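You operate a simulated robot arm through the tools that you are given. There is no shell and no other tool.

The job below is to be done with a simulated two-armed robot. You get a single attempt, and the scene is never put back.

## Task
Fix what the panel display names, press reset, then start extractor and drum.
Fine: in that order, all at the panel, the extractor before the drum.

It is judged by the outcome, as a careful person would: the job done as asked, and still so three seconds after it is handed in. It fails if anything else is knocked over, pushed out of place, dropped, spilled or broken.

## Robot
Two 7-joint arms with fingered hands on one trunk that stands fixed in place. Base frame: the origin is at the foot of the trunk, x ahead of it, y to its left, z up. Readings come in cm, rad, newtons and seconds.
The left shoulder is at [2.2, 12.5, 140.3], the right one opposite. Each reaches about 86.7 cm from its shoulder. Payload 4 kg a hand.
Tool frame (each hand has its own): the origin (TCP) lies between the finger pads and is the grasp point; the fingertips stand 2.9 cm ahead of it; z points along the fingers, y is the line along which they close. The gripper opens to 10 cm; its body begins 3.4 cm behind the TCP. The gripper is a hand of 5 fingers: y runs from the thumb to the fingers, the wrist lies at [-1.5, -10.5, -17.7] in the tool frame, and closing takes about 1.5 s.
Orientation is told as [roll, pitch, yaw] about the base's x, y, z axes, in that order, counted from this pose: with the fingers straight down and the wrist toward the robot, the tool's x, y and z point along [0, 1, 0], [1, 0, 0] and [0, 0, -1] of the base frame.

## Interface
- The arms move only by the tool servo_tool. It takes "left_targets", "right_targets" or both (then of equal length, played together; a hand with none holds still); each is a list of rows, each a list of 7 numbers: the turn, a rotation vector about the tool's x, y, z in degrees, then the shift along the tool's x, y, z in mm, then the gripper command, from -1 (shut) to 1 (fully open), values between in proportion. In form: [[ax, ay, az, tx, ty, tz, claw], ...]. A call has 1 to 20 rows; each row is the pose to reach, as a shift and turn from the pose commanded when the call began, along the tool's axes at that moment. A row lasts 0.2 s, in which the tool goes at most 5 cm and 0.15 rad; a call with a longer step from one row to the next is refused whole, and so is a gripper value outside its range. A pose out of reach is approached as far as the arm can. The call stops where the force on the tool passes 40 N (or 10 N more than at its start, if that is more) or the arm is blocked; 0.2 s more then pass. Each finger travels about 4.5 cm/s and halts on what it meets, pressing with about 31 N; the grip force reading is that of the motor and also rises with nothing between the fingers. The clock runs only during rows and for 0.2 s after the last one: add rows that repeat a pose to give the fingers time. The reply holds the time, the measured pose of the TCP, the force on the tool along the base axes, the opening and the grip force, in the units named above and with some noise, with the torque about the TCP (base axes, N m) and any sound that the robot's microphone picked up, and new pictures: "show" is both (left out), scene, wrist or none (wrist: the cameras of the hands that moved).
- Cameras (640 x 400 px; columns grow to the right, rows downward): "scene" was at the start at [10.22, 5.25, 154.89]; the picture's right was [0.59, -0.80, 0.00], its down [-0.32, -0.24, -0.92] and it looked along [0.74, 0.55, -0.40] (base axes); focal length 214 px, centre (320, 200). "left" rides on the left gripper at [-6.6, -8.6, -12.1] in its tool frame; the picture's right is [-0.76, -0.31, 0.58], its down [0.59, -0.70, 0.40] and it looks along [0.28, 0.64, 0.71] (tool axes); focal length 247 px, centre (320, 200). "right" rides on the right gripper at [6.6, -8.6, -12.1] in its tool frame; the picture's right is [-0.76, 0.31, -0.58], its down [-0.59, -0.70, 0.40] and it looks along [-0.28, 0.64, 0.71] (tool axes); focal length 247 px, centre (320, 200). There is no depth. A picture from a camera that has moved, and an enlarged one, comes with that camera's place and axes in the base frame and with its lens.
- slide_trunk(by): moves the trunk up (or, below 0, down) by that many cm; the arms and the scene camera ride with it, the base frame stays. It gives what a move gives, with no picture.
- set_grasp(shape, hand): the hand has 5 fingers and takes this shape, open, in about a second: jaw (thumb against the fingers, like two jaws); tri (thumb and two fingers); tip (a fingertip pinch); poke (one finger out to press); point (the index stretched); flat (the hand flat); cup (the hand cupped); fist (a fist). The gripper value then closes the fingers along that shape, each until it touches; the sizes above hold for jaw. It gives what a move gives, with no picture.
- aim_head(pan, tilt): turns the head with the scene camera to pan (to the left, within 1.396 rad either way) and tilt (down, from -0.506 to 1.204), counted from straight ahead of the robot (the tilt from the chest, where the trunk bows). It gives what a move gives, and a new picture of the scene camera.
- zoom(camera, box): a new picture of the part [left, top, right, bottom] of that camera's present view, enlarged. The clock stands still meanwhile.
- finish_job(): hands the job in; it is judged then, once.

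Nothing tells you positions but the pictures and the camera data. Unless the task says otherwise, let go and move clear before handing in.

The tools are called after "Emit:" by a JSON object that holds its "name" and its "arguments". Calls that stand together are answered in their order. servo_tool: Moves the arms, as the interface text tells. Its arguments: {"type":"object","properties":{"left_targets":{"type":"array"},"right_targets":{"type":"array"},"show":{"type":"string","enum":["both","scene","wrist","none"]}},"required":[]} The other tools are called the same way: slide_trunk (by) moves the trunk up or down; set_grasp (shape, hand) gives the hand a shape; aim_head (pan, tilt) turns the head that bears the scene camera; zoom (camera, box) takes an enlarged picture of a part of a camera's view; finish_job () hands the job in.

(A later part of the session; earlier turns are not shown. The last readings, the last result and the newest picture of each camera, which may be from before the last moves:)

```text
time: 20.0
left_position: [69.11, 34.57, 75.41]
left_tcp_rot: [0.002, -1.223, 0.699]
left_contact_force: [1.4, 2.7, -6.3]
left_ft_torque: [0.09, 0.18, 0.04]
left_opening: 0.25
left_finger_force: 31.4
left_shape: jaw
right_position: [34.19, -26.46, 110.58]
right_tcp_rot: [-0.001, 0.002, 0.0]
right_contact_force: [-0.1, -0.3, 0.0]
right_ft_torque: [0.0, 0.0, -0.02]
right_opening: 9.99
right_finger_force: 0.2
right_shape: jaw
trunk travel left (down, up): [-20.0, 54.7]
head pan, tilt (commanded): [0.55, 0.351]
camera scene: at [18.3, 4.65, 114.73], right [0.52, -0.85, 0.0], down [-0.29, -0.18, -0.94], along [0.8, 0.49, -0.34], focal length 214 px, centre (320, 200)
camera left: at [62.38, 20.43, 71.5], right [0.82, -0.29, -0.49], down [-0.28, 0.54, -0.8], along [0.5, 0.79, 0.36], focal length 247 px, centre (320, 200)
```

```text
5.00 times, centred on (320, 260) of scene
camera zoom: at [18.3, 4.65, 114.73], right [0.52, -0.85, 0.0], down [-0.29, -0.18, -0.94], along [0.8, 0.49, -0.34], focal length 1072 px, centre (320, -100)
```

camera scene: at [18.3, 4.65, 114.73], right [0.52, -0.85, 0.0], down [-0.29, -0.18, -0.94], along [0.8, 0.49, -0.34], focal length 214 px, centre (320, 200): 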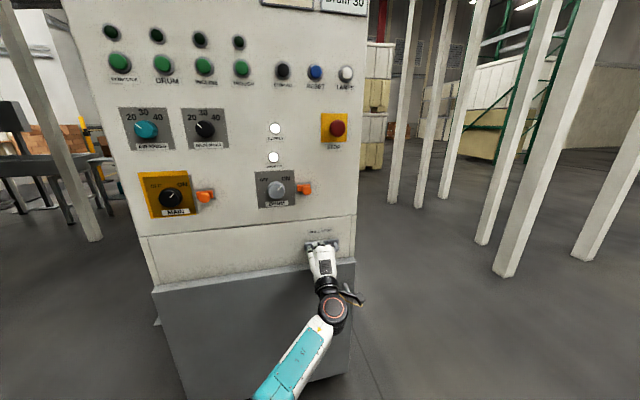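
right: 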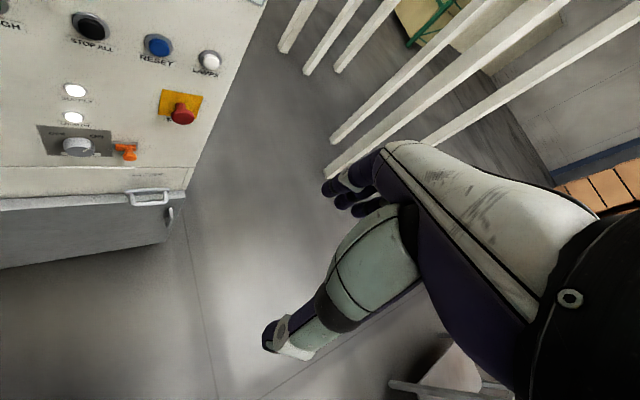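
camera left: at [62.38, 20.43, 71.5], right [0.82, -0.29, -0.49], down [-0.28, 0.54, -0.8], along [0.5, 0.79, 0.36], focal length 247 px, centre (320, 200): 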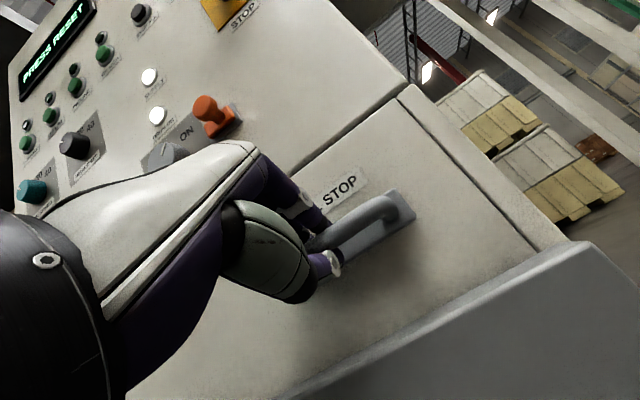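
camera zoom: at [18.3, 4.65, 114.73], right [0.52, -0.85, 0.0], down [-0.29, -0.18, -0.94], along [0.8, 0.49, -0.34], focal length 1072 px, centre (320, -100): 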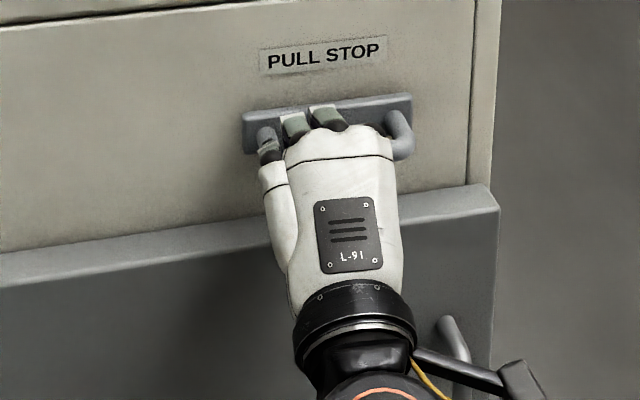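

The handle slid in about 2.4 cm and the display now reads PRESS RESET. I'll nudge it a little further to be sure it is fully home.

Emit:
{"name": "servo_tool", "arguments": {"left_targets": [[0, 0, 0, 0.2, 0.7, 1.9, -1], [0, 0, 0, 0.4, 1.4, 3.7, -1], [0, 0, 0, 0.6, 2.0, 5.6, -1], [0, 0, 0, 0.7, 2.7, 7.5, -1]], "show": "wrist"}}

Emit:
{"name": "zoom", "arguments": {"camera": "scene", "box": [270, 220, 370, 300]}}

```text
time: 21.0
left_position: [69.65, 35.05, 75.31]
left_tcp_rot: [0.001, -1.223, 0.702]
left_contact_force: [-3.9, 2.7, -6.9]
left_ft_torque: [0.14, 0.21, 0.08]
left_opening: 0.26
left_finger_force: 31.4
left_shape: jaw
right_position: [34.16, -26.43, 110.58]
right_tcp_rot: [-0.001, 0.0, -0.001]
right_contact_force: [0.4, -0.1, 0.4]
right_ft_torque: [0.0, -0.02, 0.07]
right_opening: 9.95
right_finger_force: 0.1
right_shape: jaw
trunk travel left (down, up): [-20.0, 54.7]
head pan, tilt (commanded): [0.55, 0.351]
camera left: at [62.94, 20.95, 71.52], right [0.82, -0.29, -0.49], down [-0.28, 0.54, -0.8], along [0.5, 0.79, 0.36], focal length 247 px, centre (320, 200)
```

left: 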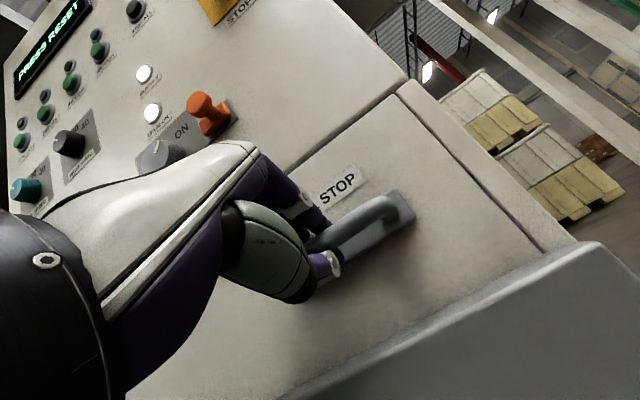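

```text
5.00 times, centred on (320, 260) of scene
camera zoom: at [18.28, 4.66, 114.73], right [0.52, -0.85, 0.0], down [-0.29, -0.18, -0.94], along [0.8, 0.49, -0.34], focal length 1072 px, centre (320, -100)
```

zoom: 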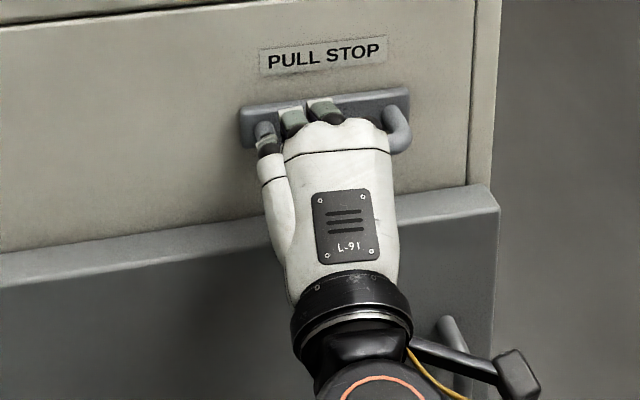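

It still moves with little resistance, so I'll continue in small steps until it meets its stop.

Emit:
{"name": "servo_tool", "arguments": {"left_targets": [[0, 0, 0, 0.2, 0.7, 1.9, -1], [0, 0, 0, 0.4, 1.4, 3.7, -1], [0, 0, 0, 0.5, 1.7, 4.7, -1]], "show": "wrist"}}

Emit:
{"name": "zoom", "arguments": {"camera": "scene", "box": [270, 220, 370, 300]}}

```text
time: 21.8
left_position: [69.99, 35.35, 75.39]
left_tcp_rot: [0.002, -1.226, 0.701]
left_contact_force: [-14.2, -2.3, -5.0]
left_ft_torque: [0.04, 0.2, 0.19]
left_opening: 0.26
left_finger_force: 31.1
left_shape: jaw
right_position: [34.12, -26.44, 110.69]
right_tcp_rot: [0.0, 0.0, 0.0]
right_contact_force: [-0.4, -0.8, 1.0]
right_ft_torque: [0.02, -0.02, 0.01]
right_opening: 9.99
right_finger_force: 0.2
right_shape: jaw
trunk travel left (down, up): [-20.0, 54.7]
head pan, tilt (commanded): [0.55, 0.351]
camera left: at [63.25, 21.15, 71.55], right [0.82, -0.3, -0.48], down [-0.28, 0.54, -0.8], along [0.5, 0.79, 0.36], focal length 247 px, centre (320, 200)
```

left: 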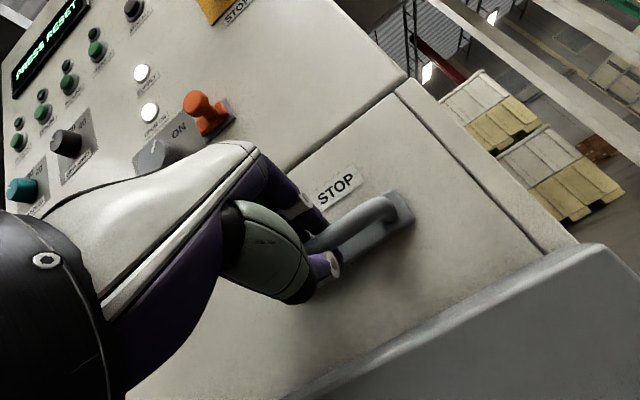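

```text
5.00 times, centred on (320, 260) of scene
camera zoom: at [18.18, 4.6, 114.76], right [0.52, -0.85, 0.0], down [-0.29, -0.18, -0.94], along [0.8, 0.49, -0.34], focal length 1072 px, centre (320, -100)
```

zoom: 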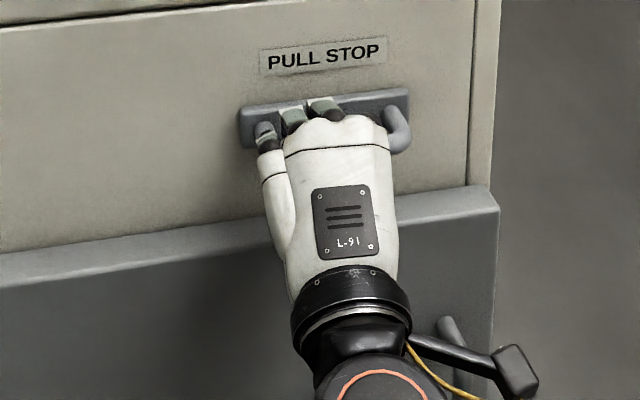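

It has met its stop, the force rose and the plate sits against the flap, with PRESS RESET showing. I'll open the hand without pulling and look before backing off.

Emit:
{"name": "servo_tool", "arguments": {"left_targets": [[0, 0, 0, 0, -0.3, -1, -0.6], [0, 0, 0, 0, -0.3, -1, -0.2], [0, 0, 0, 0, -0.3, -1, 0.1], [0, 0, 0, 0, -0.3, -1, 0.3], [0, 0, 0, 0, -0.3, -1, 0.3], [0, 0, 0, 0, -0.3, -1, 0.3]], "show": "wrist"}}

Emit:
{"name": "zoom", "arguments": {"camera": "left", "box": [220, 120, 460, 360]}}

Emit:
{"name": "zoom", "arguments": {"camera": "scene", "box": [270, 220, 370, 300]}}

```text
time: 23.2
left_position: [69.93, 35.27, 75.45]
left_tcp_rot: [0.003, -1.224, 0.701]
left_contact_force: [-0.8, -0.4, -0.3]
left_ft_torque: [0.0, 0.02, 0.0]
left_opening: 6.49
left_finger_force: 0.0
left_shape: jaw
right_position: [34.19, -26.41, 110.47]
right_tcp_rot: [-0.001, 0.0, 0.001]
right_contact_force: [0.6, -0.3, 0.3]
right_ft_torque: [-0.01, 0.02, -0.04]
right_opening: 9.98
right_finger_force: 0.0
right_shape: jaw
trunk travel left (down, up): [-20.0, 54.7]
head pan, tilt (commanded): [0.55, 0.351]
camera left: at [63.19, 21.14, 71.55], right [0.82, -0.29, -0.48], down [-0.28, 0.54, -0.8], along [0.5, 0.79, 0.36], focal length 247 px, centre (320, 200)
```

left: 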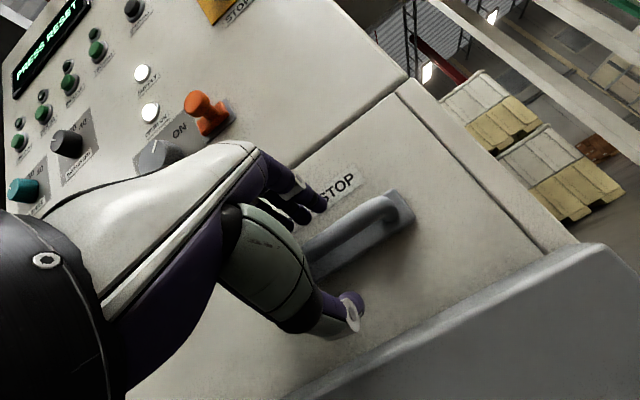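

```text
1.67 times, centred on (340, 240) of left
camera zoom: at [63.19, 21.14, 71.55], right [0.82, -0.29, -0.48], down [-0.28, 0.54, -0.8], along [0.5, 0.79, 0.36], focal length 412 px, centre (287, 133)
```

zoom: 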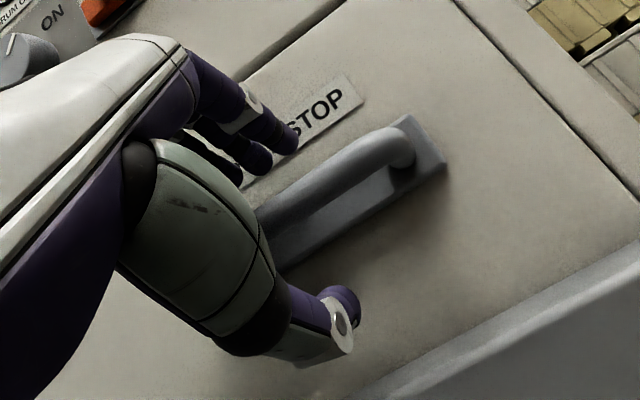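

```text
5.00 times, centred on (320, 260) of scene
camera zoom: at [18.24, 4.6, 114.75], right [0.52, -0.85, 0.0], down [-0.29, -0.18, -0.94], along [0.8, 0.49, -0.34], focal length 1072 px, centre (320, -100)
```

zoom: 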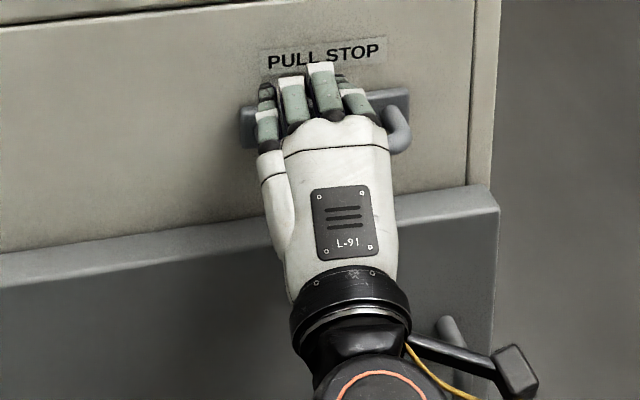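

The hand is free of the bar. I'll retreat straight back along the fingers.

Emit:
{"name": "servo_tool", "arguments": {"left_targets": [[0, 0, 0, 0, 0, -20, 0.3], [0, 0, 0, 0, 0, -45, 0.3], [0, 0, 0, 0, 0, -75, 0.3], [0, 0, 0, 0, 0, -105, 0.3], [0, 0, 0, 0, 0, -130, 0.3]], "show": "both"}}

Emit:
{"name": "zoom", "arguments": {"camera": "left", "box": [240, 150, 480, 300]}}

```text
time: 24.4
left_position: [60.52, 27.6, 79.86]
left_tcp_rot: [0.004, -1.225, 0.7]
left_contact_force: [-1.2, -0.3, -0.6]
left_ft_torque: [-0.01, -0.03, 0.0]
left_opening: 6.46
left_finger_force: 0.0
left_shape: jaw
right_position: [34.11, -26.39, 110.58]
right_tcp_rot: [0.0, 0.0, 0.0]
right_contact_force: [0.0, -0.4, 0.2]
right_ft_torque: [0.05, 0.0, 0.0]
right_opening: 10.01
right_finger_force: 0.1
right_shape: jaw
trunk travel left (down, up): [-20.0, 54.7]
head pan, tilt (commanded): [0.55, 0.351]
camera scene: at [18.23, 4.59, 114.75], right [0.52, -0.85, 0.0], down [-0.29, -0.18, -0.94], along [0.8, 0.49, -0.34], focal length 214 px, centre (320, 200)
camera left: at [53.82, 13.41, 75.99], right [0.82, -0.29, -0.49], down [-0.28, 0.54, -0.8], along [0.5, 0.79, 0.36], focal length 247 px, centre (320, 200)
```

scene: 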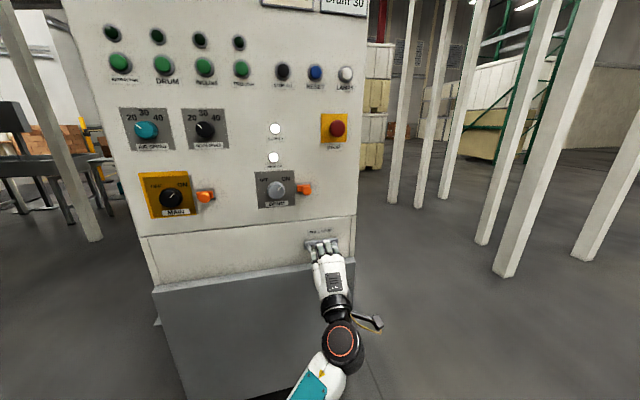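
left: 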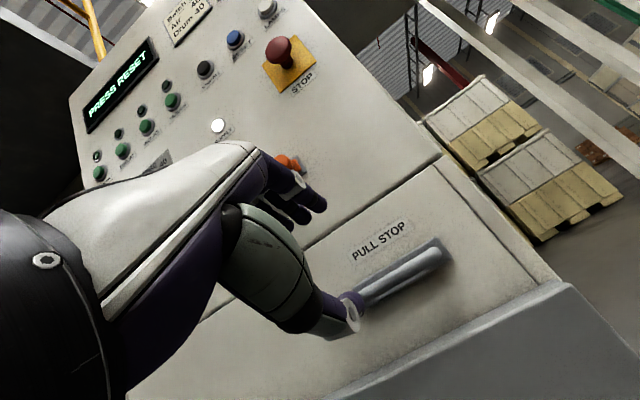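

```text
2.67 times, centred on (360, 225) of left
camera zoom: at [53.82, 13.41, 75.99], right [0.82, -0.29, -0.49], down [-0.28, 0.54, -0.8], along [0.5, 0.79, 0.36], focal length 659 px, centre (213, 133)
```

zoom: 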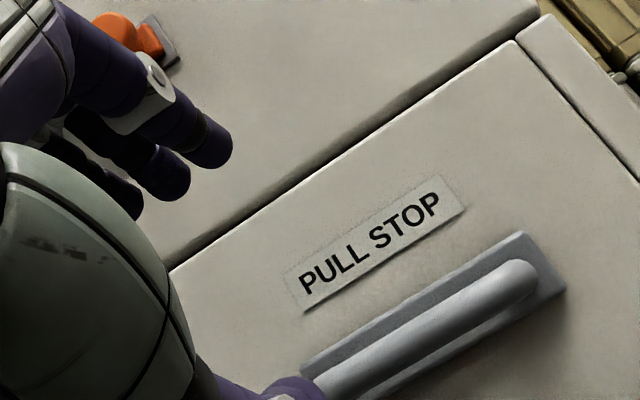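

The handle stays home and the display still says PRESS RESET. Next I raise the trunk and shape the left hand to poke.

Emit:
{"name": "slide_trunk", "arguments": {"by": 30}}

Emit:
{"name": "set_grasp", "arguments": {"shape": "poke", "hand": "left"}}

Emit:
{"name": "aim_head", "arguments": {"pan": 0.6, "tilt": 0.35}}

Emit:
{"name": "zoom", "arguments": {"camera": "left", "box": [0, 0, 640, 400]}}

Emit:
{"name": "zoom", "arguments": {"camera": "scene", "box": [250, 120, 410, 270]}}

```text
time: 27.4
left_position: [60.58, 27.39, 109.92]
left_tcp_rot: [0.004, -1.225, 0.7]
left_contact_force: [-0.5, -1.1, 0.3]
left_ft_torque: [-0.01, -0.01, 0.0]
left_opening: 6.48
left_finger_force: 0.1
left_shape: jaw
right_position: [34.24, -26.41, 140.35]
right_tcp_rot: [0.0, -0.001, 0.001]
right_contact_force: [0.0, -0.3, -0.7]
right_ft_torque: [0.0, 0.0, 0.02]
right_opening: 9.99
right_finger_force: 0.1
right_shape: jaw
trunk travel left (down, up): [-50.0, 24.7]
head pan, tilt (commanded): [0.55, 0.351]
```

```text
time: 28.3
left_position: [60.62, 27.39, 109.94]
left_tcp_rot: [0.004, -1.225, 0.701]
left_contact_force: [0.2, -0.4, 0.6]
left_ft_torque: [0.04, 0.03, -0.01]
left_opening: 0.01
left_finger_force: 0.0
left_shape: poke
right_position: [34.12, -26.49, 140.48]
right_tcp_rot: [-0.002, 0.0, 0.0]
right_contact_force: [1.0, 0.4, 0.1]
right_ft_torque: [-0.02, 0.0, -0.02]
right_opening: 9.95
right_finger_force: 0.1
right_shape: jaw
trunk travel left (down, up): [-50.0, 24.7]
head pan, tilt (commanded): [0.55, 0.351]
```

```text
time: 28.9
left_position: [60.54, 27.35, 110.0]
left_tcp_rot: [0.002, -1.225, 0.7]
left_contact_force: [-0.1, 0.0, 0.7]
left_ft_torque: [0.0, -0.02, -0.01]
left_opening: 0.03
left_finger_force: 0.0
left_shape: poke
right_position: [34.07, -26.32, 140.48]
right_tcp_rot: [0.0, 0.0, 0.0]
right_contact_force: [-0.7, -0.7, 0.0]
right_ft_torque: [0.0, 0.01, 0.0]
right_opening: 9.96
right_finger_force: 0.0
right_shape: jaw
trunk travel left (down, up): [-50.0, 24.7]
head pan, tilt (commanded): [0.6, 0.351]
camera scene: at [11.05, 4.99, 145.39], right [0.56, -0.83, 0.0], down [-0.28, -0.19, -0.94], along [0.77, 0.53, -0.34], focal length 214 px, centre (320, 200)
```

scene: 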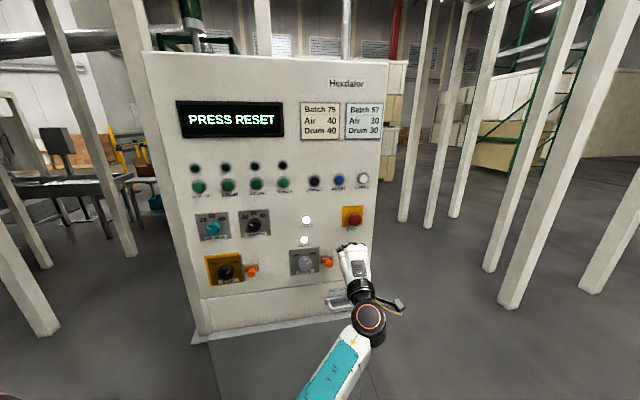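

```text
1.00 times, centred on (320, 200) of left (not enlarged: the box is as wide or as high as the picture)
camera zoom: at [53.83, 13.29, 106.0], right [0.82, -0.29, -0.48], down [-0.28, 0.54, -0.8], along [0.5, 0.79, 0.36], focal length 247 px, centre (320, 200)
```

zoom: 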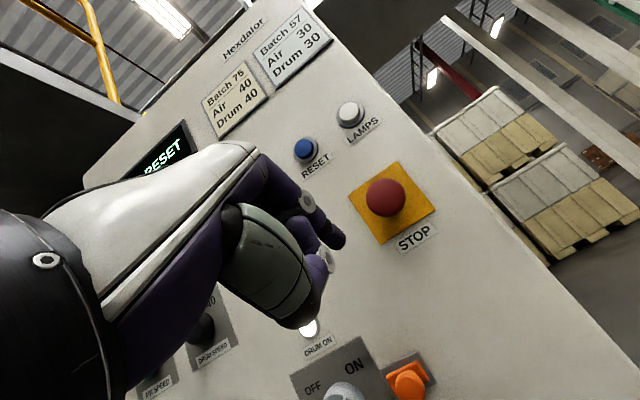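

```text
2.67 times, centred on (330, 195) of scene
camera zoom: at [11.05, 4.99, 145.39], right [0.56, -0.83, 0.0], down [-0.28, -0.19, -0.94], along [0.77, 0.53, -0.34], focal length 572 px, centre (293, 213)
```

zoom: 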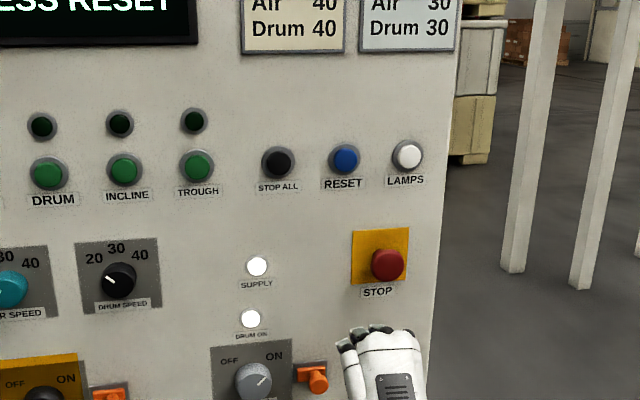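

The index finger is out with the rest curled in. I'll zoom in to find the fingertip relative to the grasp point.

Emit:
{"name": "zoom", "arguments": {"camera": "scene", "box": [325, 225, 405, 285]}}

Emit:
{"name": "zoom", "arguments": {"camera": "left", "box": [220, 120, 420, 340]}}

```text
6.67 times, centred on (365, 255) of scene
camera zoom: at [11.05, 4.99, 145.39], right [0.56, -0.83, 0.0], down [-0.28, -0.19, -0.94], along [0.77, 0.53, -0.34], focal length 1430 px, centre (20, -167)
```

zoom: 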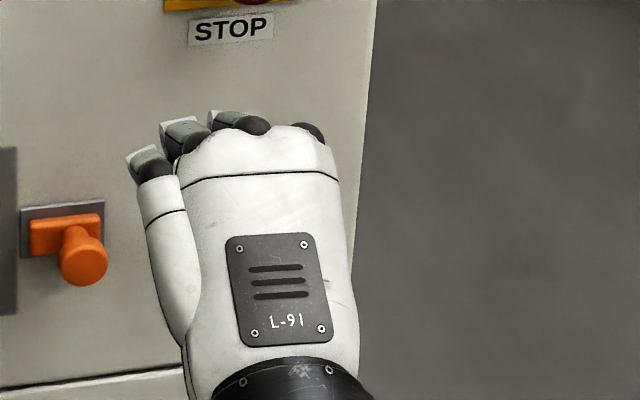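

```text
1.82 times, centred on (320, 230) of left
camera zoom: at [53.83, 13.29, 106.0], right [0.82, -0.29, -0.48], down [-0.28, 0.54, -0.8], along [0.5, 0.79, 0.36], focal length 449 px, centre (320, 146)
```

zoom: 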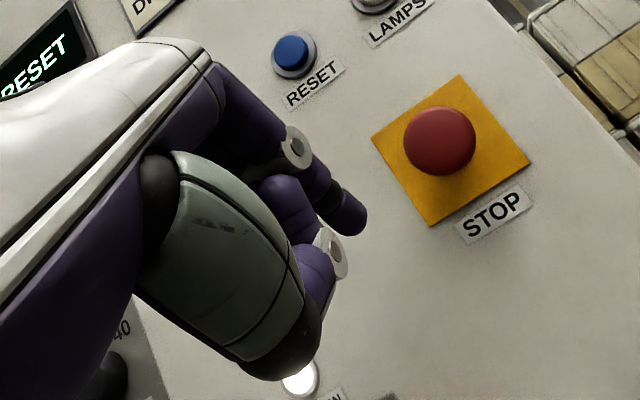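

RESET triangulates to about [72.9, 39.6, 127.0]. I'll go straight up first, then forward, to put the fingertip about 4 cm short of it and check alignment.

Emit:
{"name": "servo_tool", "arguments": {"left_targets": [[0, 0, 0, 0, 41, -14.7, 1], [0, 0, 0, 0, 82, -29.5, 1], [0, 0, 0, 0, 123, -44.2, 1], [0, 0, 0, 0, 163.7, -58.9, 1], [0, 0, 0, 6.5, 175.4, -26.5, 1], [0, 0, 0, 12.9, 187.1, 6, 1], [0, 0, 0, 19.4, 198.8, 38.4, 1]], "show": "both"}}

Emit:
{"name": "zoom", "arguments": {"camera": "left", "box": [220, 80, 440, 300]}}

Emit:
{"name": "zoom", "arguments": {"camera": "scene", "box": [290, 150, 390, 230]}}

```text
time: 30.5
left_position: [67.19, 35.54, 127.37]
left_tcp_rot: [0.001, -1.222, 0.702]
left_contact_force: [0.5, -0.4, -0.9]
left_ft_torque: [0.04, 0.0, -0.01]
left_opening: 0.0
left_finger_force: 0.0
left_shape: poke
right_position: [34.18, -26.37, 140.46]
right_tcp_rot: [0.0, 0.001, 0.001]
right_contact_force: [0.5, 0.4, 0.1]
right_ft_torque: [-0.01, 0.01, 0.0]
right_opening: 10.0
right_finger_force: 0.0
right_shape: jaw
trunk travel left (down, up): [-50.0, 24.7]
head pan, tilt (commanded): [0.6, 0.351]
camera scene: at [11.12, 5.08, 145.37], right [0.56, -0.83, 0.0], down [-0.28, -0.19, -0.94], along [0.77, 0.53, -0.34], focal length 214 px, centre (320, 200)
camera left: at [60.48, 21.47, 123.4], right [0.82, -0.3, -0.49], down [-0.28, 0.54, -0.8], along [0.5, 0.79, 0.36], focal length 247 px, centre (320, 200)
```

scene: 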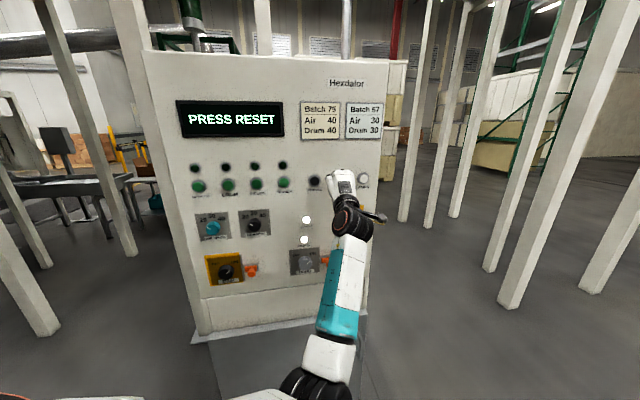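
left: 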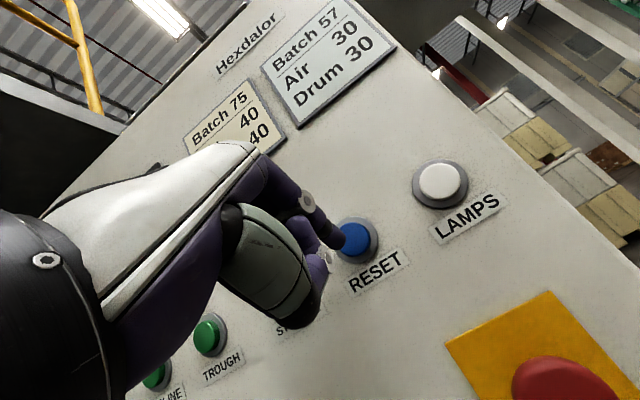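

```text
1.82 times, centred on (330, 190) of left
camera zoom: at [60.48, 21.47, 123.4], right [0.82, -0.3, -0.49], down [-0.28, 0.54, -0.8], along [0.5, 0.79, 0.36], focal length 449 px, centre (302, 218)
```

zoom: 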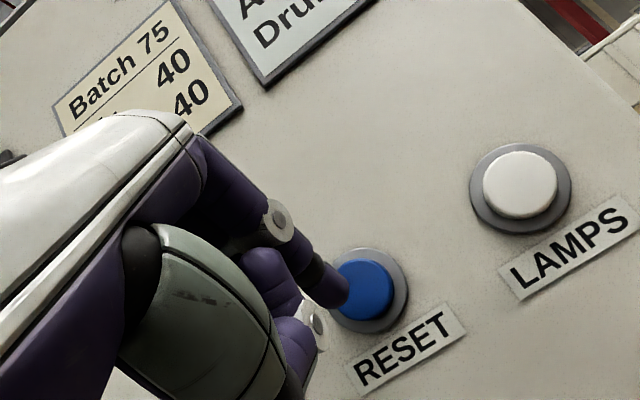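

```text
5.00 times, centred on (340, 190) of scene
camera zoom: at [11.12, 5.08, 145.37], right [0.56, -0.83, 0.0], down [-0.28, -0.19, -0.94], along [0.77, 0.53, -0.34], focal length 1072 px, centre (220, 250)
```

zoom: 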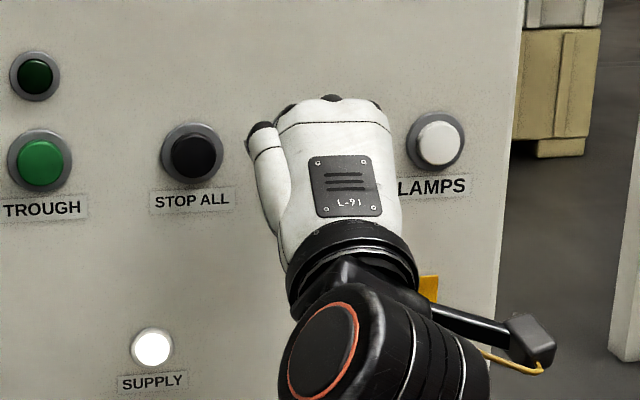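

The fingertip is lined up in front of RESET, a few cm away. I'll advance 2.5 cm straight at it and re-check before pressing.

Emit:
{"name": "servo_tool", "arguments": {"left_targets": [[0, 0, 0, 0.1, 2.8, 7.9, 1], [0, 0, 0, 0.3, 5.6, 15.8, 1], [0, 0, 0, 0.4, 8.5, 23.6, 1]], "show": "both"}}

Emit:
{"name": "zoom", "arguments": {"camera": "left", "box": [220, 140, 420, 340]}}

Emit:
{"name": "zoom", "arguments": {"camera": "scene", "box": [290, 150, 390, 230]}}

```text
time: 31.3
left_position: [69.2, 37.19, 127.16]
left_tcp_rot: [0.001, -1.224, 0.701]
left_contact_force: [-0.5, -0.1, -0.2]
left_ft_torque: [0.04, 0.02, 0.03]
left_opening: 0.0
left_finger_force: 0.1
left_shape: poke
right_position: [34.22, -26.31, 140.53]
right_tcp_rot: [0.001, 0.0, 0.0]
right_contact_force: [-0.4, -0.2, -0.8]
right_ft_torque: [0.0, 0.02, -0.01]
right_opening: 9.95
right_finger_force: 0.0
right_shape: jaw
trunk travel left (down, up): [-50.0, 24.7]
head pan, tilt (commanded): [0.6, 0.351]
camera scene: at [11.09, 5.02, 145.38], right [0.56, -0.83, 0.0], down [-0.28, -0.19, -0.94], along [0.77, 0.53, -0.34], focal length 214 px, centre (320, 200)
camera left: at [62.44, 23.15, 123.3], right [0.82, -0.29, -0.49], down [-0.28, 0.54, -0.8], along [0.5, 0.79, 0.36], focal length 247 px, centre (320, 200)
```

scene: 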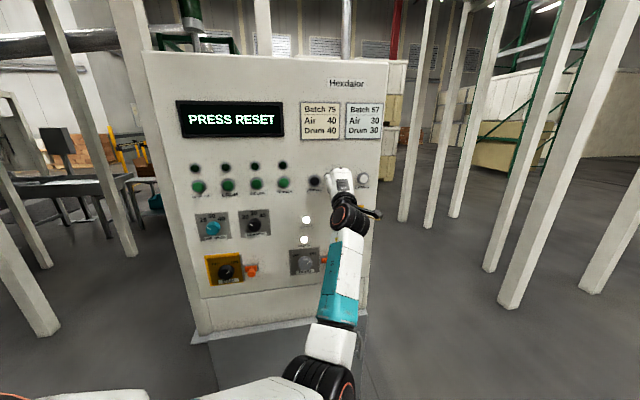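
left: 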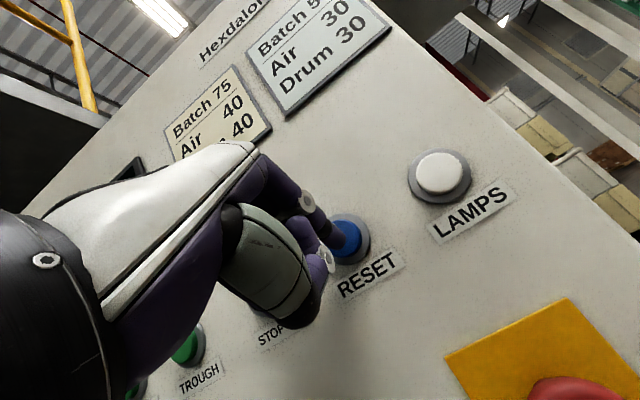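

```text
2.00 times, centred on (320, 240) of left
camera zoom: at [62.44, 23.15, 123.3], right [0.82, -0.29, -0.49], down [-0.28, 0.54, -0.8], along [0.5, 0.79, 0.36], focal length 494 px, centre (320, 120)
```

zoom: 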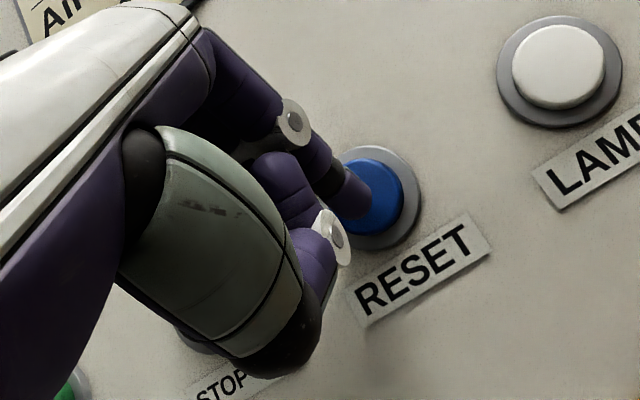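

```text
5.00 times, centred on (340, 190) of scene
camera zoom: at [11.09, 5.02, 145.38], right [0.56, -0.83, 0.0], down [-0.28, -0.19, -0.94], along [0.77, 0.53, -0.34], focal length 1072 px, centre (220, 250)
```

zoom: 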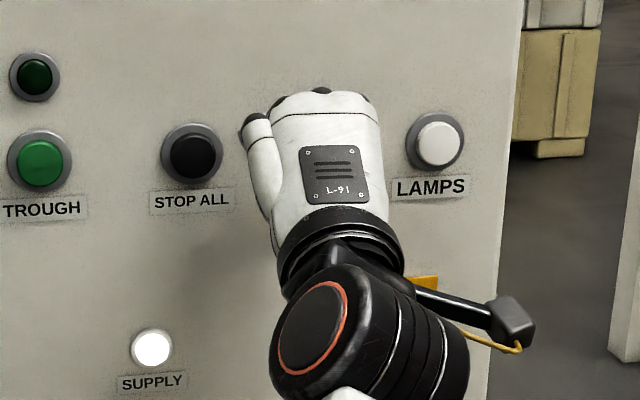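

The fingertip is right at the RESET cap, with the curled fingers well behind it. I'll press in small steps.

Emit:
{"name": "servo_tool", "arguments": {"left_targets": [[0, 0, 0, 0, 1.0, 2.8, 1], [0, 0, 0, 0.1, 2.0, 5.6, 1], [0, 0, 0, 0.1, 3.0, 8.4, 1], [0, 0, 0, 0.1, 3.7, 10.3, 1]], "show": "both"}}

Emit:
{"name": "zoom", "arguments": {"camera": "left", "box": [220, 140, 420, 340]}}

```text
time: 32.3
left_position: [69.91, 37.75, 127.37]
left_tcp_rot: [0.003, -1.225, 0.698]
left_contact_force: [-1.8, -1.4, -0.3]
left_ft_torque: [0.02, 0.03, 0.03]
left_opening: 0.0
left_finger_force: 0.1
left_shape: poke
right_position: [34.07, -26.48, 140.63]
right_tcp_rot: [-0.001, 0.0, 0.0]
right_contact_force: [-0.7, -0.1, 0.4]
right_ft_torque: [0.0, -0.01, 0.02]
right_opening: 9.98
right_finger_force: 0.1
right_shape: jaw
trunk travel left (down, up): [-50.0, 24.7]
head pan, tilt (commanded): [0.6, 0.351]
camera scene: at [11.03, 4.98, 145.39], right [0.56, -0.83, 0.0], down [-0.28, -0.19, -0.94], along [0.77, 0.53, -0.34], focal length 214 px, centre (320, 200)
camera left: at [63.15, 23.74, 123.34], right [0.82, -0.29, -0.48], down [-0.28, 0.54, -0.8], along [0.5, 0.79, 0.36], focal length 247 px, centre (320, 200)
```

scene: 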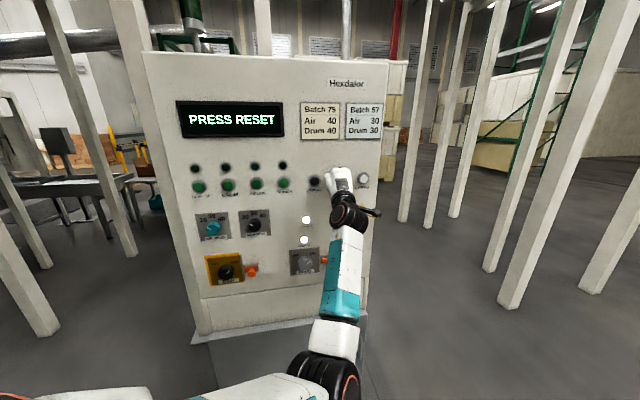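
left: 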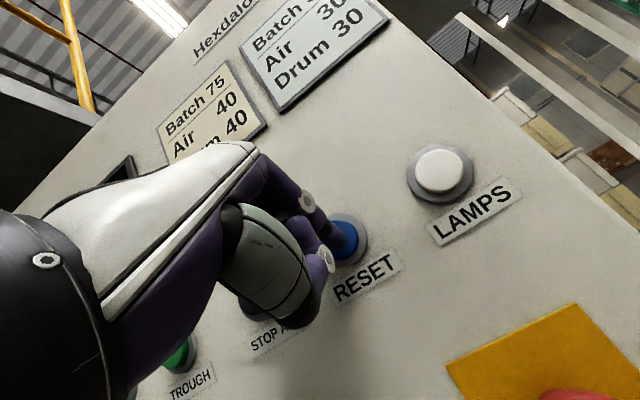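

```text
2.00 times, centred on (320, 240) of left
camera zoom: at [63.15, 23.74, 123.34], right [0.82, -0.29, -0.48], down [-0.28, 0.54, -0.8], along [0.5, 0.79, 0.36], focal length 494 px, centre (320, 120)
```

zoom: 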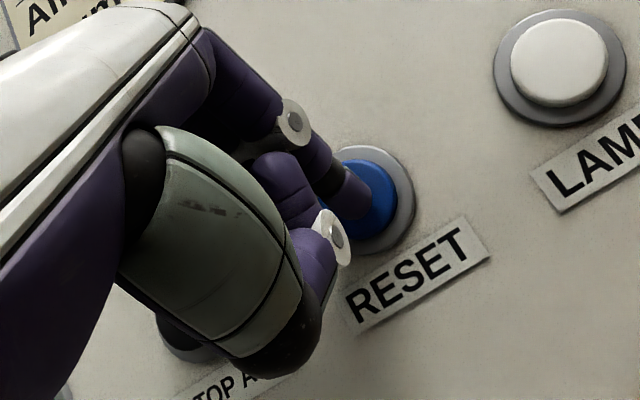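

Light contact force is beginning. I'll press a few millimetres further.

Emit:
{"name": "servo_tool", "arguments": {"left_targets": [[0, 0, 0, 0, 0.7, 1.9, 1], [0, 0, 0, 0, 1.4, 3.8, 1], [0, 0, 0, 0, 2.0, 5.6, 1]], "show": "both"}}

Emit:
{"name": "zoom", "arguments": {"camera": "scene", "box": [170, 80, 400, 220]}}

```text
time: 33.1
left_position: [70.25, 38.13, 127.43]
left_tcp_rot: [0.004, -1.227, 0.699]
left_contact_force: [-9.2, -4.9, -0.1]
left_ft_torque: [-0.07, 0.09, 0.13]
left_opening: 0.0
left_finger_force: 0.1
left_shape: poke
right_position: [33.94, -26.62, 140.59]
right_tcp_rot: [0.001, -0.002, 0.001]
right_contact_force: [0.2, 0.4, -0.5]
right_ft_torque: [0.03, -0.01, -0.01]
right_opening: 9.99
right_finger_force: 0.1
right_shape: jaw
trunk travel left (down, up): [-50.0, 24.7]
head pan, tilt (commanded): [0.6, 0.351]
heard: click
camera scene: at [10.88, 4.88, 145.4], right [0.56, -0.83, 0.0], down [-0.28, -0.19, -0.94], along [0.78, 0.53, -0.34], focal length 214 px, centre (320, 200)
camera left: at [63.53, 24.08, 123.44], right [0.82, -0.29, -0.48], down [-0.28, 0.54, -0.8], along [0.5, 0.79, 0.36], focal length 247 px, centre (320, 200)
```

scene: 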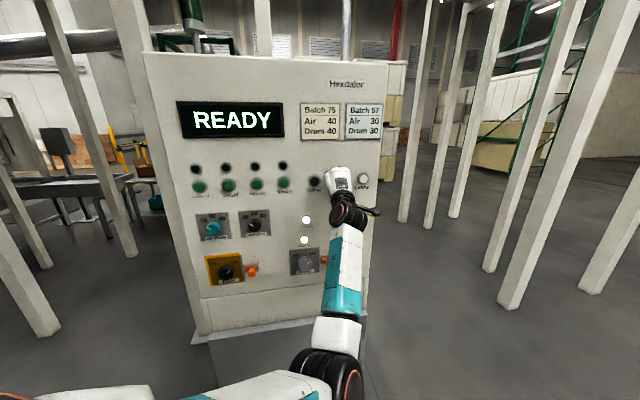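
left: 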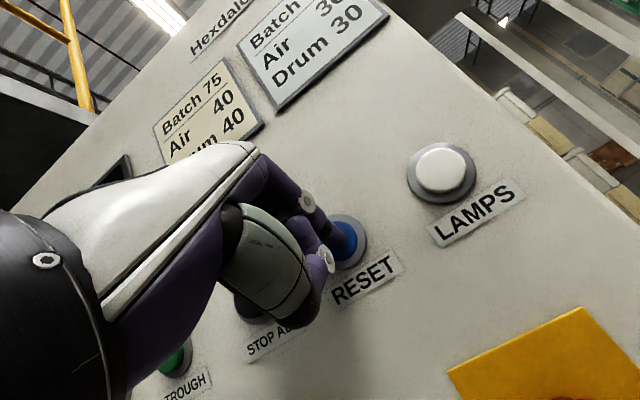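

```text
2.78 times, centred on (285, 150) of scene
camera zoom: at [10.88, 4.88, 145.4], right [0.56, -0.83, 0.0], down [-0.28, -0.19, -0.94], along [0.78, 0.53, -0.34], focal length 597 px, centre (417, 339)
```

zoom: 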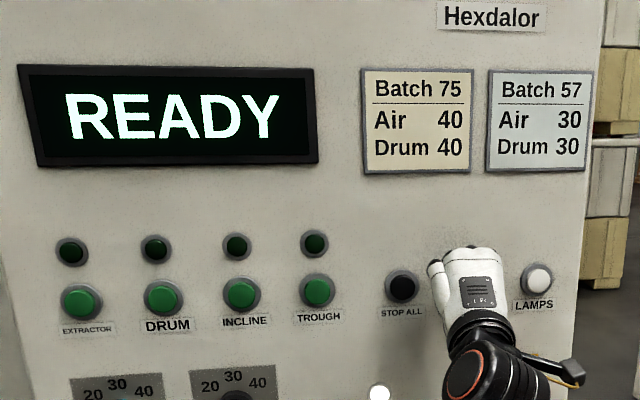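

A click, and the display reads READY. I'll back straight off the button and re-check.

Emit:
{"name": "servo_tool", "arguments": {"left_targets": [[0, 0, 0, -2.5, -9, -25, 1], [0, 0, 0, -5, -18, -50, 1], [0, 0, 0, -8.5, -30, -84, 1]], "show": "scene"}}

Emit:
{"name": "zoom", "arguments": {"camera": "scene", "box": [170, 80, 400, 220]}}

Emit:
{"name": "zoom", "arguments": {"camera": "left", "box": [0, 100, 320, 400]}}

```text
time: 33.9
left_position: [63.81, 31.74, 127.48]
left_tcp_rot: [0.004, -1.226, 0.7]
left_contact_force: [0.7, 0.1, 0.5]
left_ft_torque: [-0.01, 0.03, 0.0]
left_opening: 0.01
left_finger_force: 0.1
left_shape: poke
right_position: [34.09, -26.67, 140.51]
right_tcp_rot: [0.002, 0.0, 0.001]
right_contact_force: [-0.3, 0.4, 0.6]
right_ft_torque: [0.02, -0.02, -0.01]
right_opening: 9.99
right_finger_force: 0.0
right_shape: jaw
trunk travel left (down, up): [-50.0, 24.7]
head pan, tilt (commanded): [0.6, 0.351]
camera scene: at [10.96, 4.87, 145.4], right [0.56, -0.83, 0.0], down [-0.28, -0.19, -0.94], along [0.78, 0.53, -0.34], focal length 214 px, centre (320, 200)
```

scene: 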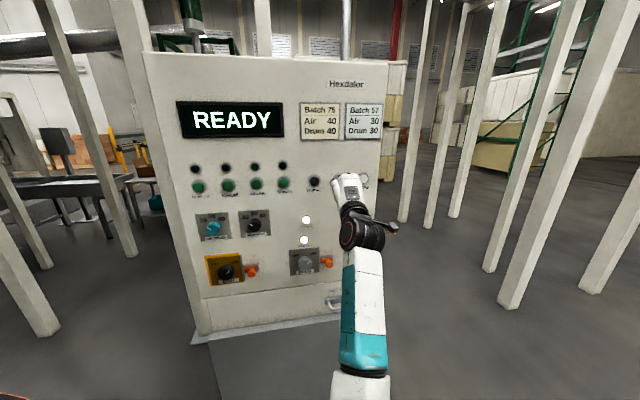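

```text
2.78 times, centred on (285, 150) of scene
camera zoom: at [10.96, 4.87, 145.4], right [0.56, -0.83, 0.0], down [-0.28, -0.19, -0.94], along [0.78, 0.53, -0.34], focal length 597 px, centre (417, 339)
```

zoom: 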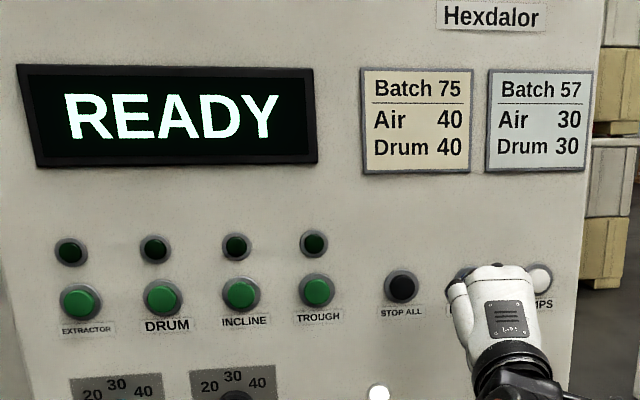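

```text
1.33 times, centred on (160, 250) of left
camera zoom: at [57.12, 17.66, 123.55], right [0.82, -0.29, -0.48], down [-0.28, 0.54, -0.8], along [0.49, 0.79, 0.36], focal length 329 px, centre (533, 133)
```

zoom: 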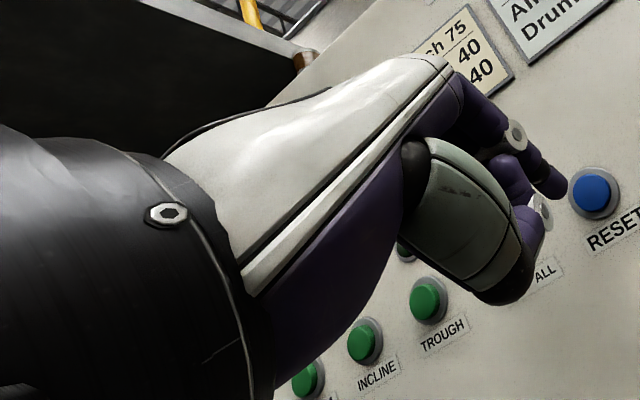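

READY holds with the button released. EXTRACTOR is near [41.9, 69.6, 127.4] at the left end of the row. I'll move the hand sideways toward it, keeping about 6 cm clear of the panel, in two stages.

Emit:
{"name": "servo_tool", "arguments": {"left_targets": [[0, 0.86, -0.31, 38.9, -0.2, -1.4, 1], [0, 1.71, -0.62, 77.9, -0.4, -2.8, 1], [0, 2.57, -0.92, 116.8, -0.7, -4.2, 1], [0, 3.42, -1.23, 155.7, -0.9, -5.6, 1], [0, 4.28, -1.54, 194.6, -1.1, -7.0, 1], [0, 5.13, -1.85, 233.6, -1.3, -8.5, 1]], "show": "both"}}

```text
time: 35.3
left_position: [48.15, 49.44, 127.59]
left_tcp_rot: [0.001, -1.225, 0.795]
left_contact_force: [-0.6, 0.4, 0.7]
left_ft_torque: [0.0, -0.01, -0.02]
left_opening: 0.0
left_finger_force: 0.2
left_shape: poke
right_position: [34.1, -26.38, 140.6]
right_tcp_rot: [0.0, -0.001, 0.0]
right_contact_force: [-0.4, 0.3, -0.7]
right_ft_torque: [0.0, -0.02, -0.02]
right_opening: 9.96
right_finger_force: 0.0
right_shape: jaw
trunk travel left (down, up): [-50.0, 24.7]
head pan, tilt (commanded): [0.6, 0.351]
camera scene: at [10.99, 5.08, 145.39], right [0.56, -0.83, 0.0], down [-0.28, -0.19, -0.94], along [0.78, 0.53, -0.34], focal length 214 px, centre (320, 200)
camera left: at [42.9, 34.78, 123.74], right [0.85, -0.22, -0.48], down [-0.33, 0.51, -0.8], along [0.42, 0.83, 0.36], focal length 247 px, centre (320, 200)
```

scene: 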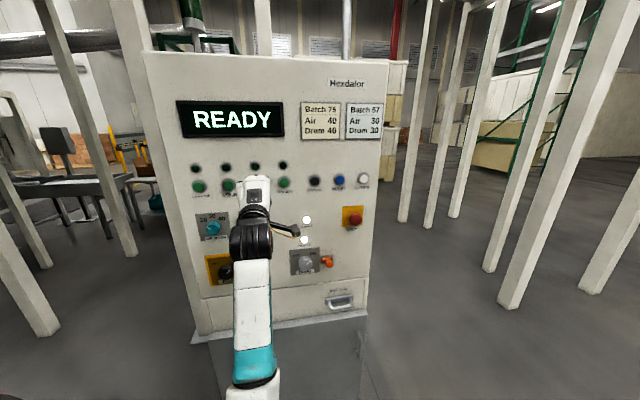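
left: 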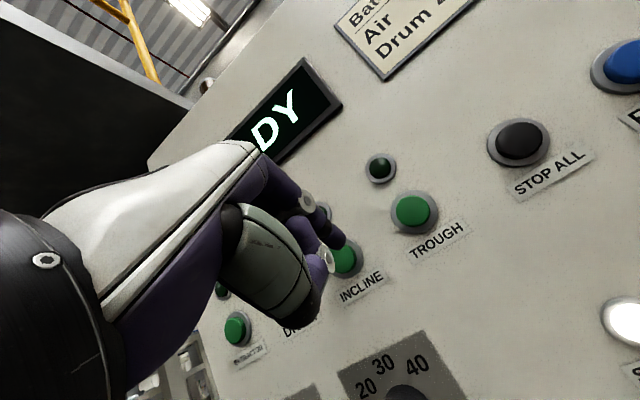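

The motion is clean. Two views put EXTRACTOR at [41.8, 69.4, 127.3], so I'll carry on to about 5 cm in front of it.

Emit:
{"name": "servo_tool", "arguments": {"left_targets": [[0, 0.85, -0.3, 38.2, 1.2, 3.0, 1], [0, 1.7, -0.6, 76.5, 2.4, 6.1, 1], [0, 2.55, -0.9, 114.7, 3.7, 9.1, 1], [0, 3.4, -1.2, 153.0, 4.9, 12.2, 1], [0, 4.23, -1.52, 191.2, 6.1, 15.2, 1]], "show": "both"}}

Emit:
{"name": "zoom", "arguments": {"camera": "left", "box": [220, 120, 440, 340]}}

Emit:
{"name": "zoom", "arguments": {"camera": "scene", "box": [160, 150, 280, 230]}}

```text
time: 36.5
left_position: [35.79, 63.89, 127.54]
left_tcp_rot: [-0.002, -1.224, 0.875]
left_contact_force: [-0.1, -0.1, -0.2]
left_ft_torque: [-0.01, 0.03, -0.02]
left_opening: 0.0
left_finger_force: 0.1
left_shape: poke
right_position: [34.06, -26.3, 140.51]
right_tcp_rot: [0.0, 0.0, 0.0]
right_contact_force: [0.2, 0.0, 0.1]
right_ft_torque: [0.0, -0.02, 0.0]
right_opening: 9.98
right_finger_force: 0.1
right_shape: jaw
trunk travel left (down, up): [-50.0, 24.7]
head pan, tilt (commanded): [0.6, 0.351]
camera scene: at [10.95, 5.09, 145.39], right [0.56, -0.83, 0.0], down [-0.28, -0.19, -0.94], along [0.78, 0.53, -0.34], focal length 214 px, centre (320, 200)
camera left: at [31.63, 48.78, 123.69], right [0.86, -0.15, -0.48], down [-0.36, 0.48, -0.8], along [0.35, 0.86, 0.36], focal length 247 px, centre (320, 200)
```

scene: 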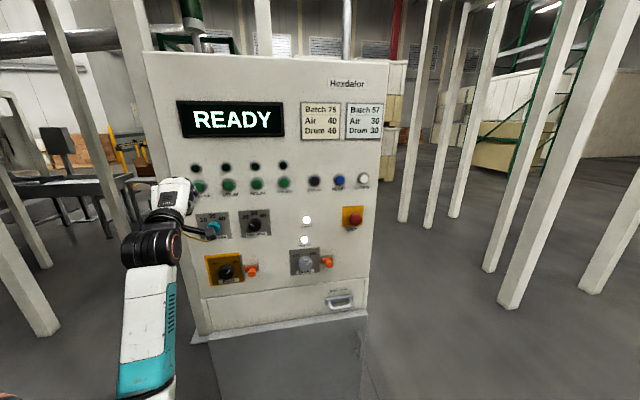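
left: 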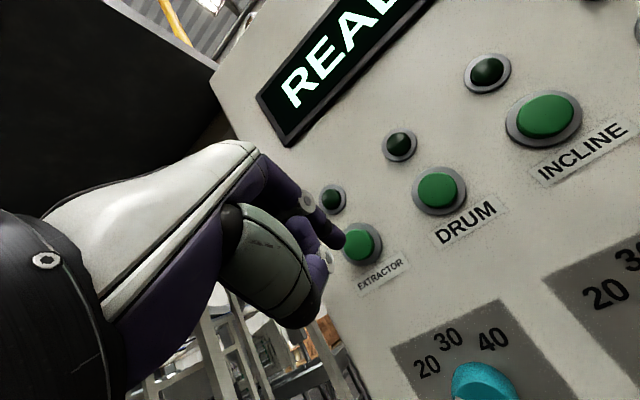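

```text
1.82 times, centred on (330, 230) of left
camera zoom: at [31.63, 48.78, 123.69], right [0.86, -0.15, -0.48], down [-0.36, 0.48, -0.8], along [0.35, 0.86, 0.36], focal length 449 px, centre (302, 146)
```

zoom: 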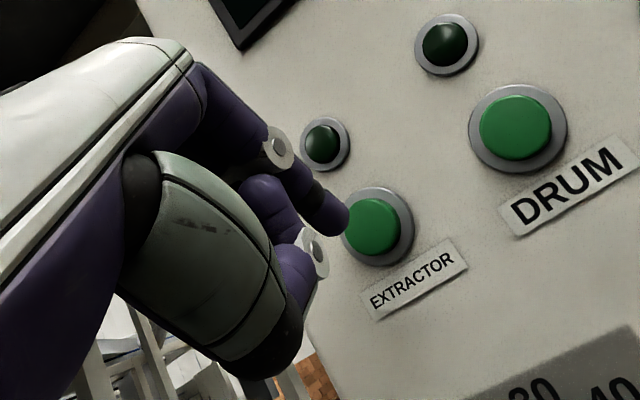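

```text
5.00 times, centred on (220, 190) of scene
camera zoom: at [10.95, 5.09, 145.39], right [0.56, -0.83, 0.0], down [-0.28, -0.19, -0.94], along [0.78, 0.53, -0.34], focal length 1072 px, centre (820, 250)
```

zoom: 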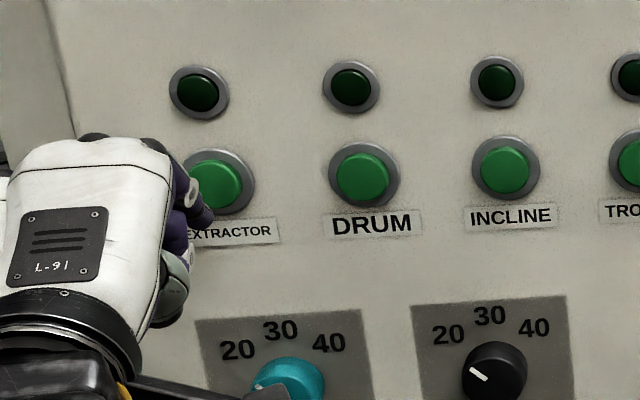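

The fingertip is about 5 cm from EXTRACTOR and in line. I'll advance most of the way and verify.

Emit:
{"name": "servo_tool", "arguments": {"left_targets": [[0, 0, 0, -0.2, 4.3, 11.9, 1], [0, 0, 0, -0.5, 8.6, 23.9, 1], [0, 0, 0, -0.7, 12.9, 35.8, 1]], "show": "wrist"}}

Emit:
{"name": "zoom", "arguments": {"camera": "left", "box": [220, 120, 440, 340]}}

Emit:
{"name": "zoom", "arguments": {"camera": "scene", "box": [160, 150, 280, 230]}}

```text
time: 37.3
left_position: [38.39, 66.66, 127.62]
left_tcp_rot: [0.003, -1.226, 0.872]
left_contact_force: [-0.1, 0.2, -0.6]
left_ft_torque: [-0.03, -0.03, -0.01]
left_opening: 0.02
left_finger_force: 0.0
left_shape: poke
right_position: [34.09, -26.38, 140.58]
right_tcp_rot: [-0.002, 0.001, 0.0]
right_contact_force: [0.8, 1.3, -0.2]
right_ft_torque: [-0.01, -0.01, 0.02]
right_opening: 9.98
right_finger_force: 0.0
right_shape: jaw
trunk travel left (down, up): [-50.0, 24.7]
head pan, tilt (commanded): [0.6, 0.351]
camera left: at [34.24, 51.65, 123.69], right [0.86, -0.15, -0.49], down [-0.37, 0.48, -0.8], along [0.35, 0.86, 0.36], focal length 247 px, centre (320, 200)
```

left: 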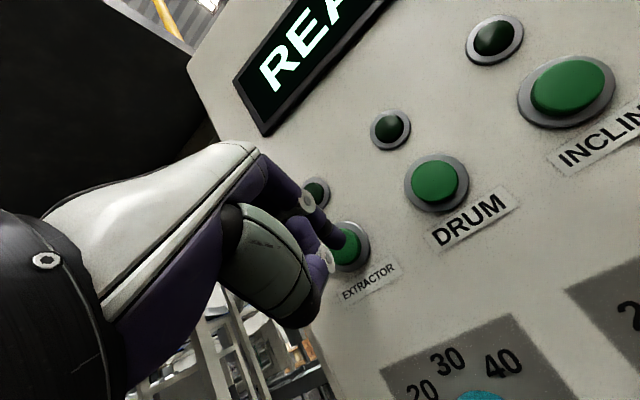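

```text
1.82 times, centred on (330, 230) of left
camera zoom: at [34.24, 51.65, 123.69], right [0.86, -0.15, -0.49], down [-0.37, 0.48, -0.8], along [0.35, 0.86, 0.36], focal length 449 px, centre (302, 146)
```

zoom: 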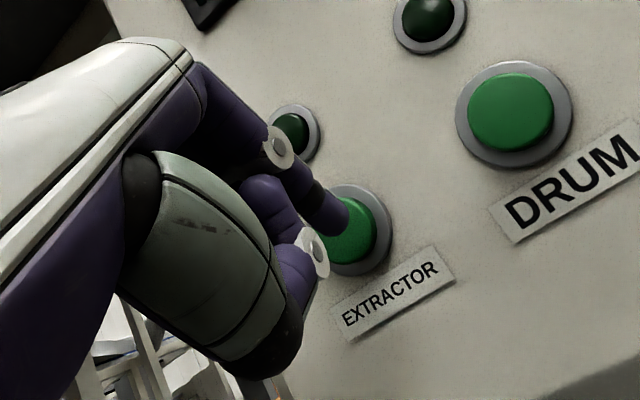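

```text
5.00 times, centred on (220, 190) of scene
camera zoom: at [11.05, 5.06, 145.38], right [0.56, -0.83, 0.0], down [-0.28, -0.19, -0.94], along [0.77, 0.53, -0.34], focal length 1072 px, centre (820, 250)
```

zoom: 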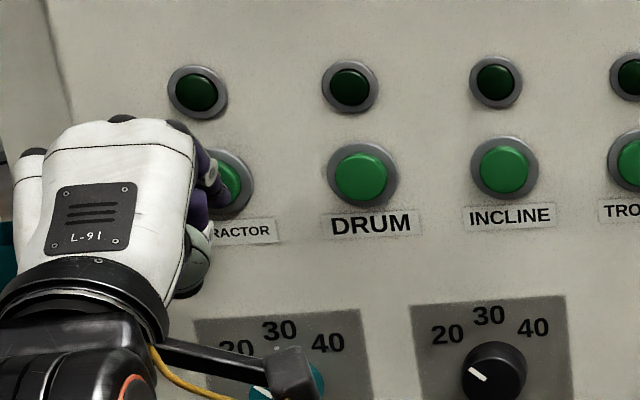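

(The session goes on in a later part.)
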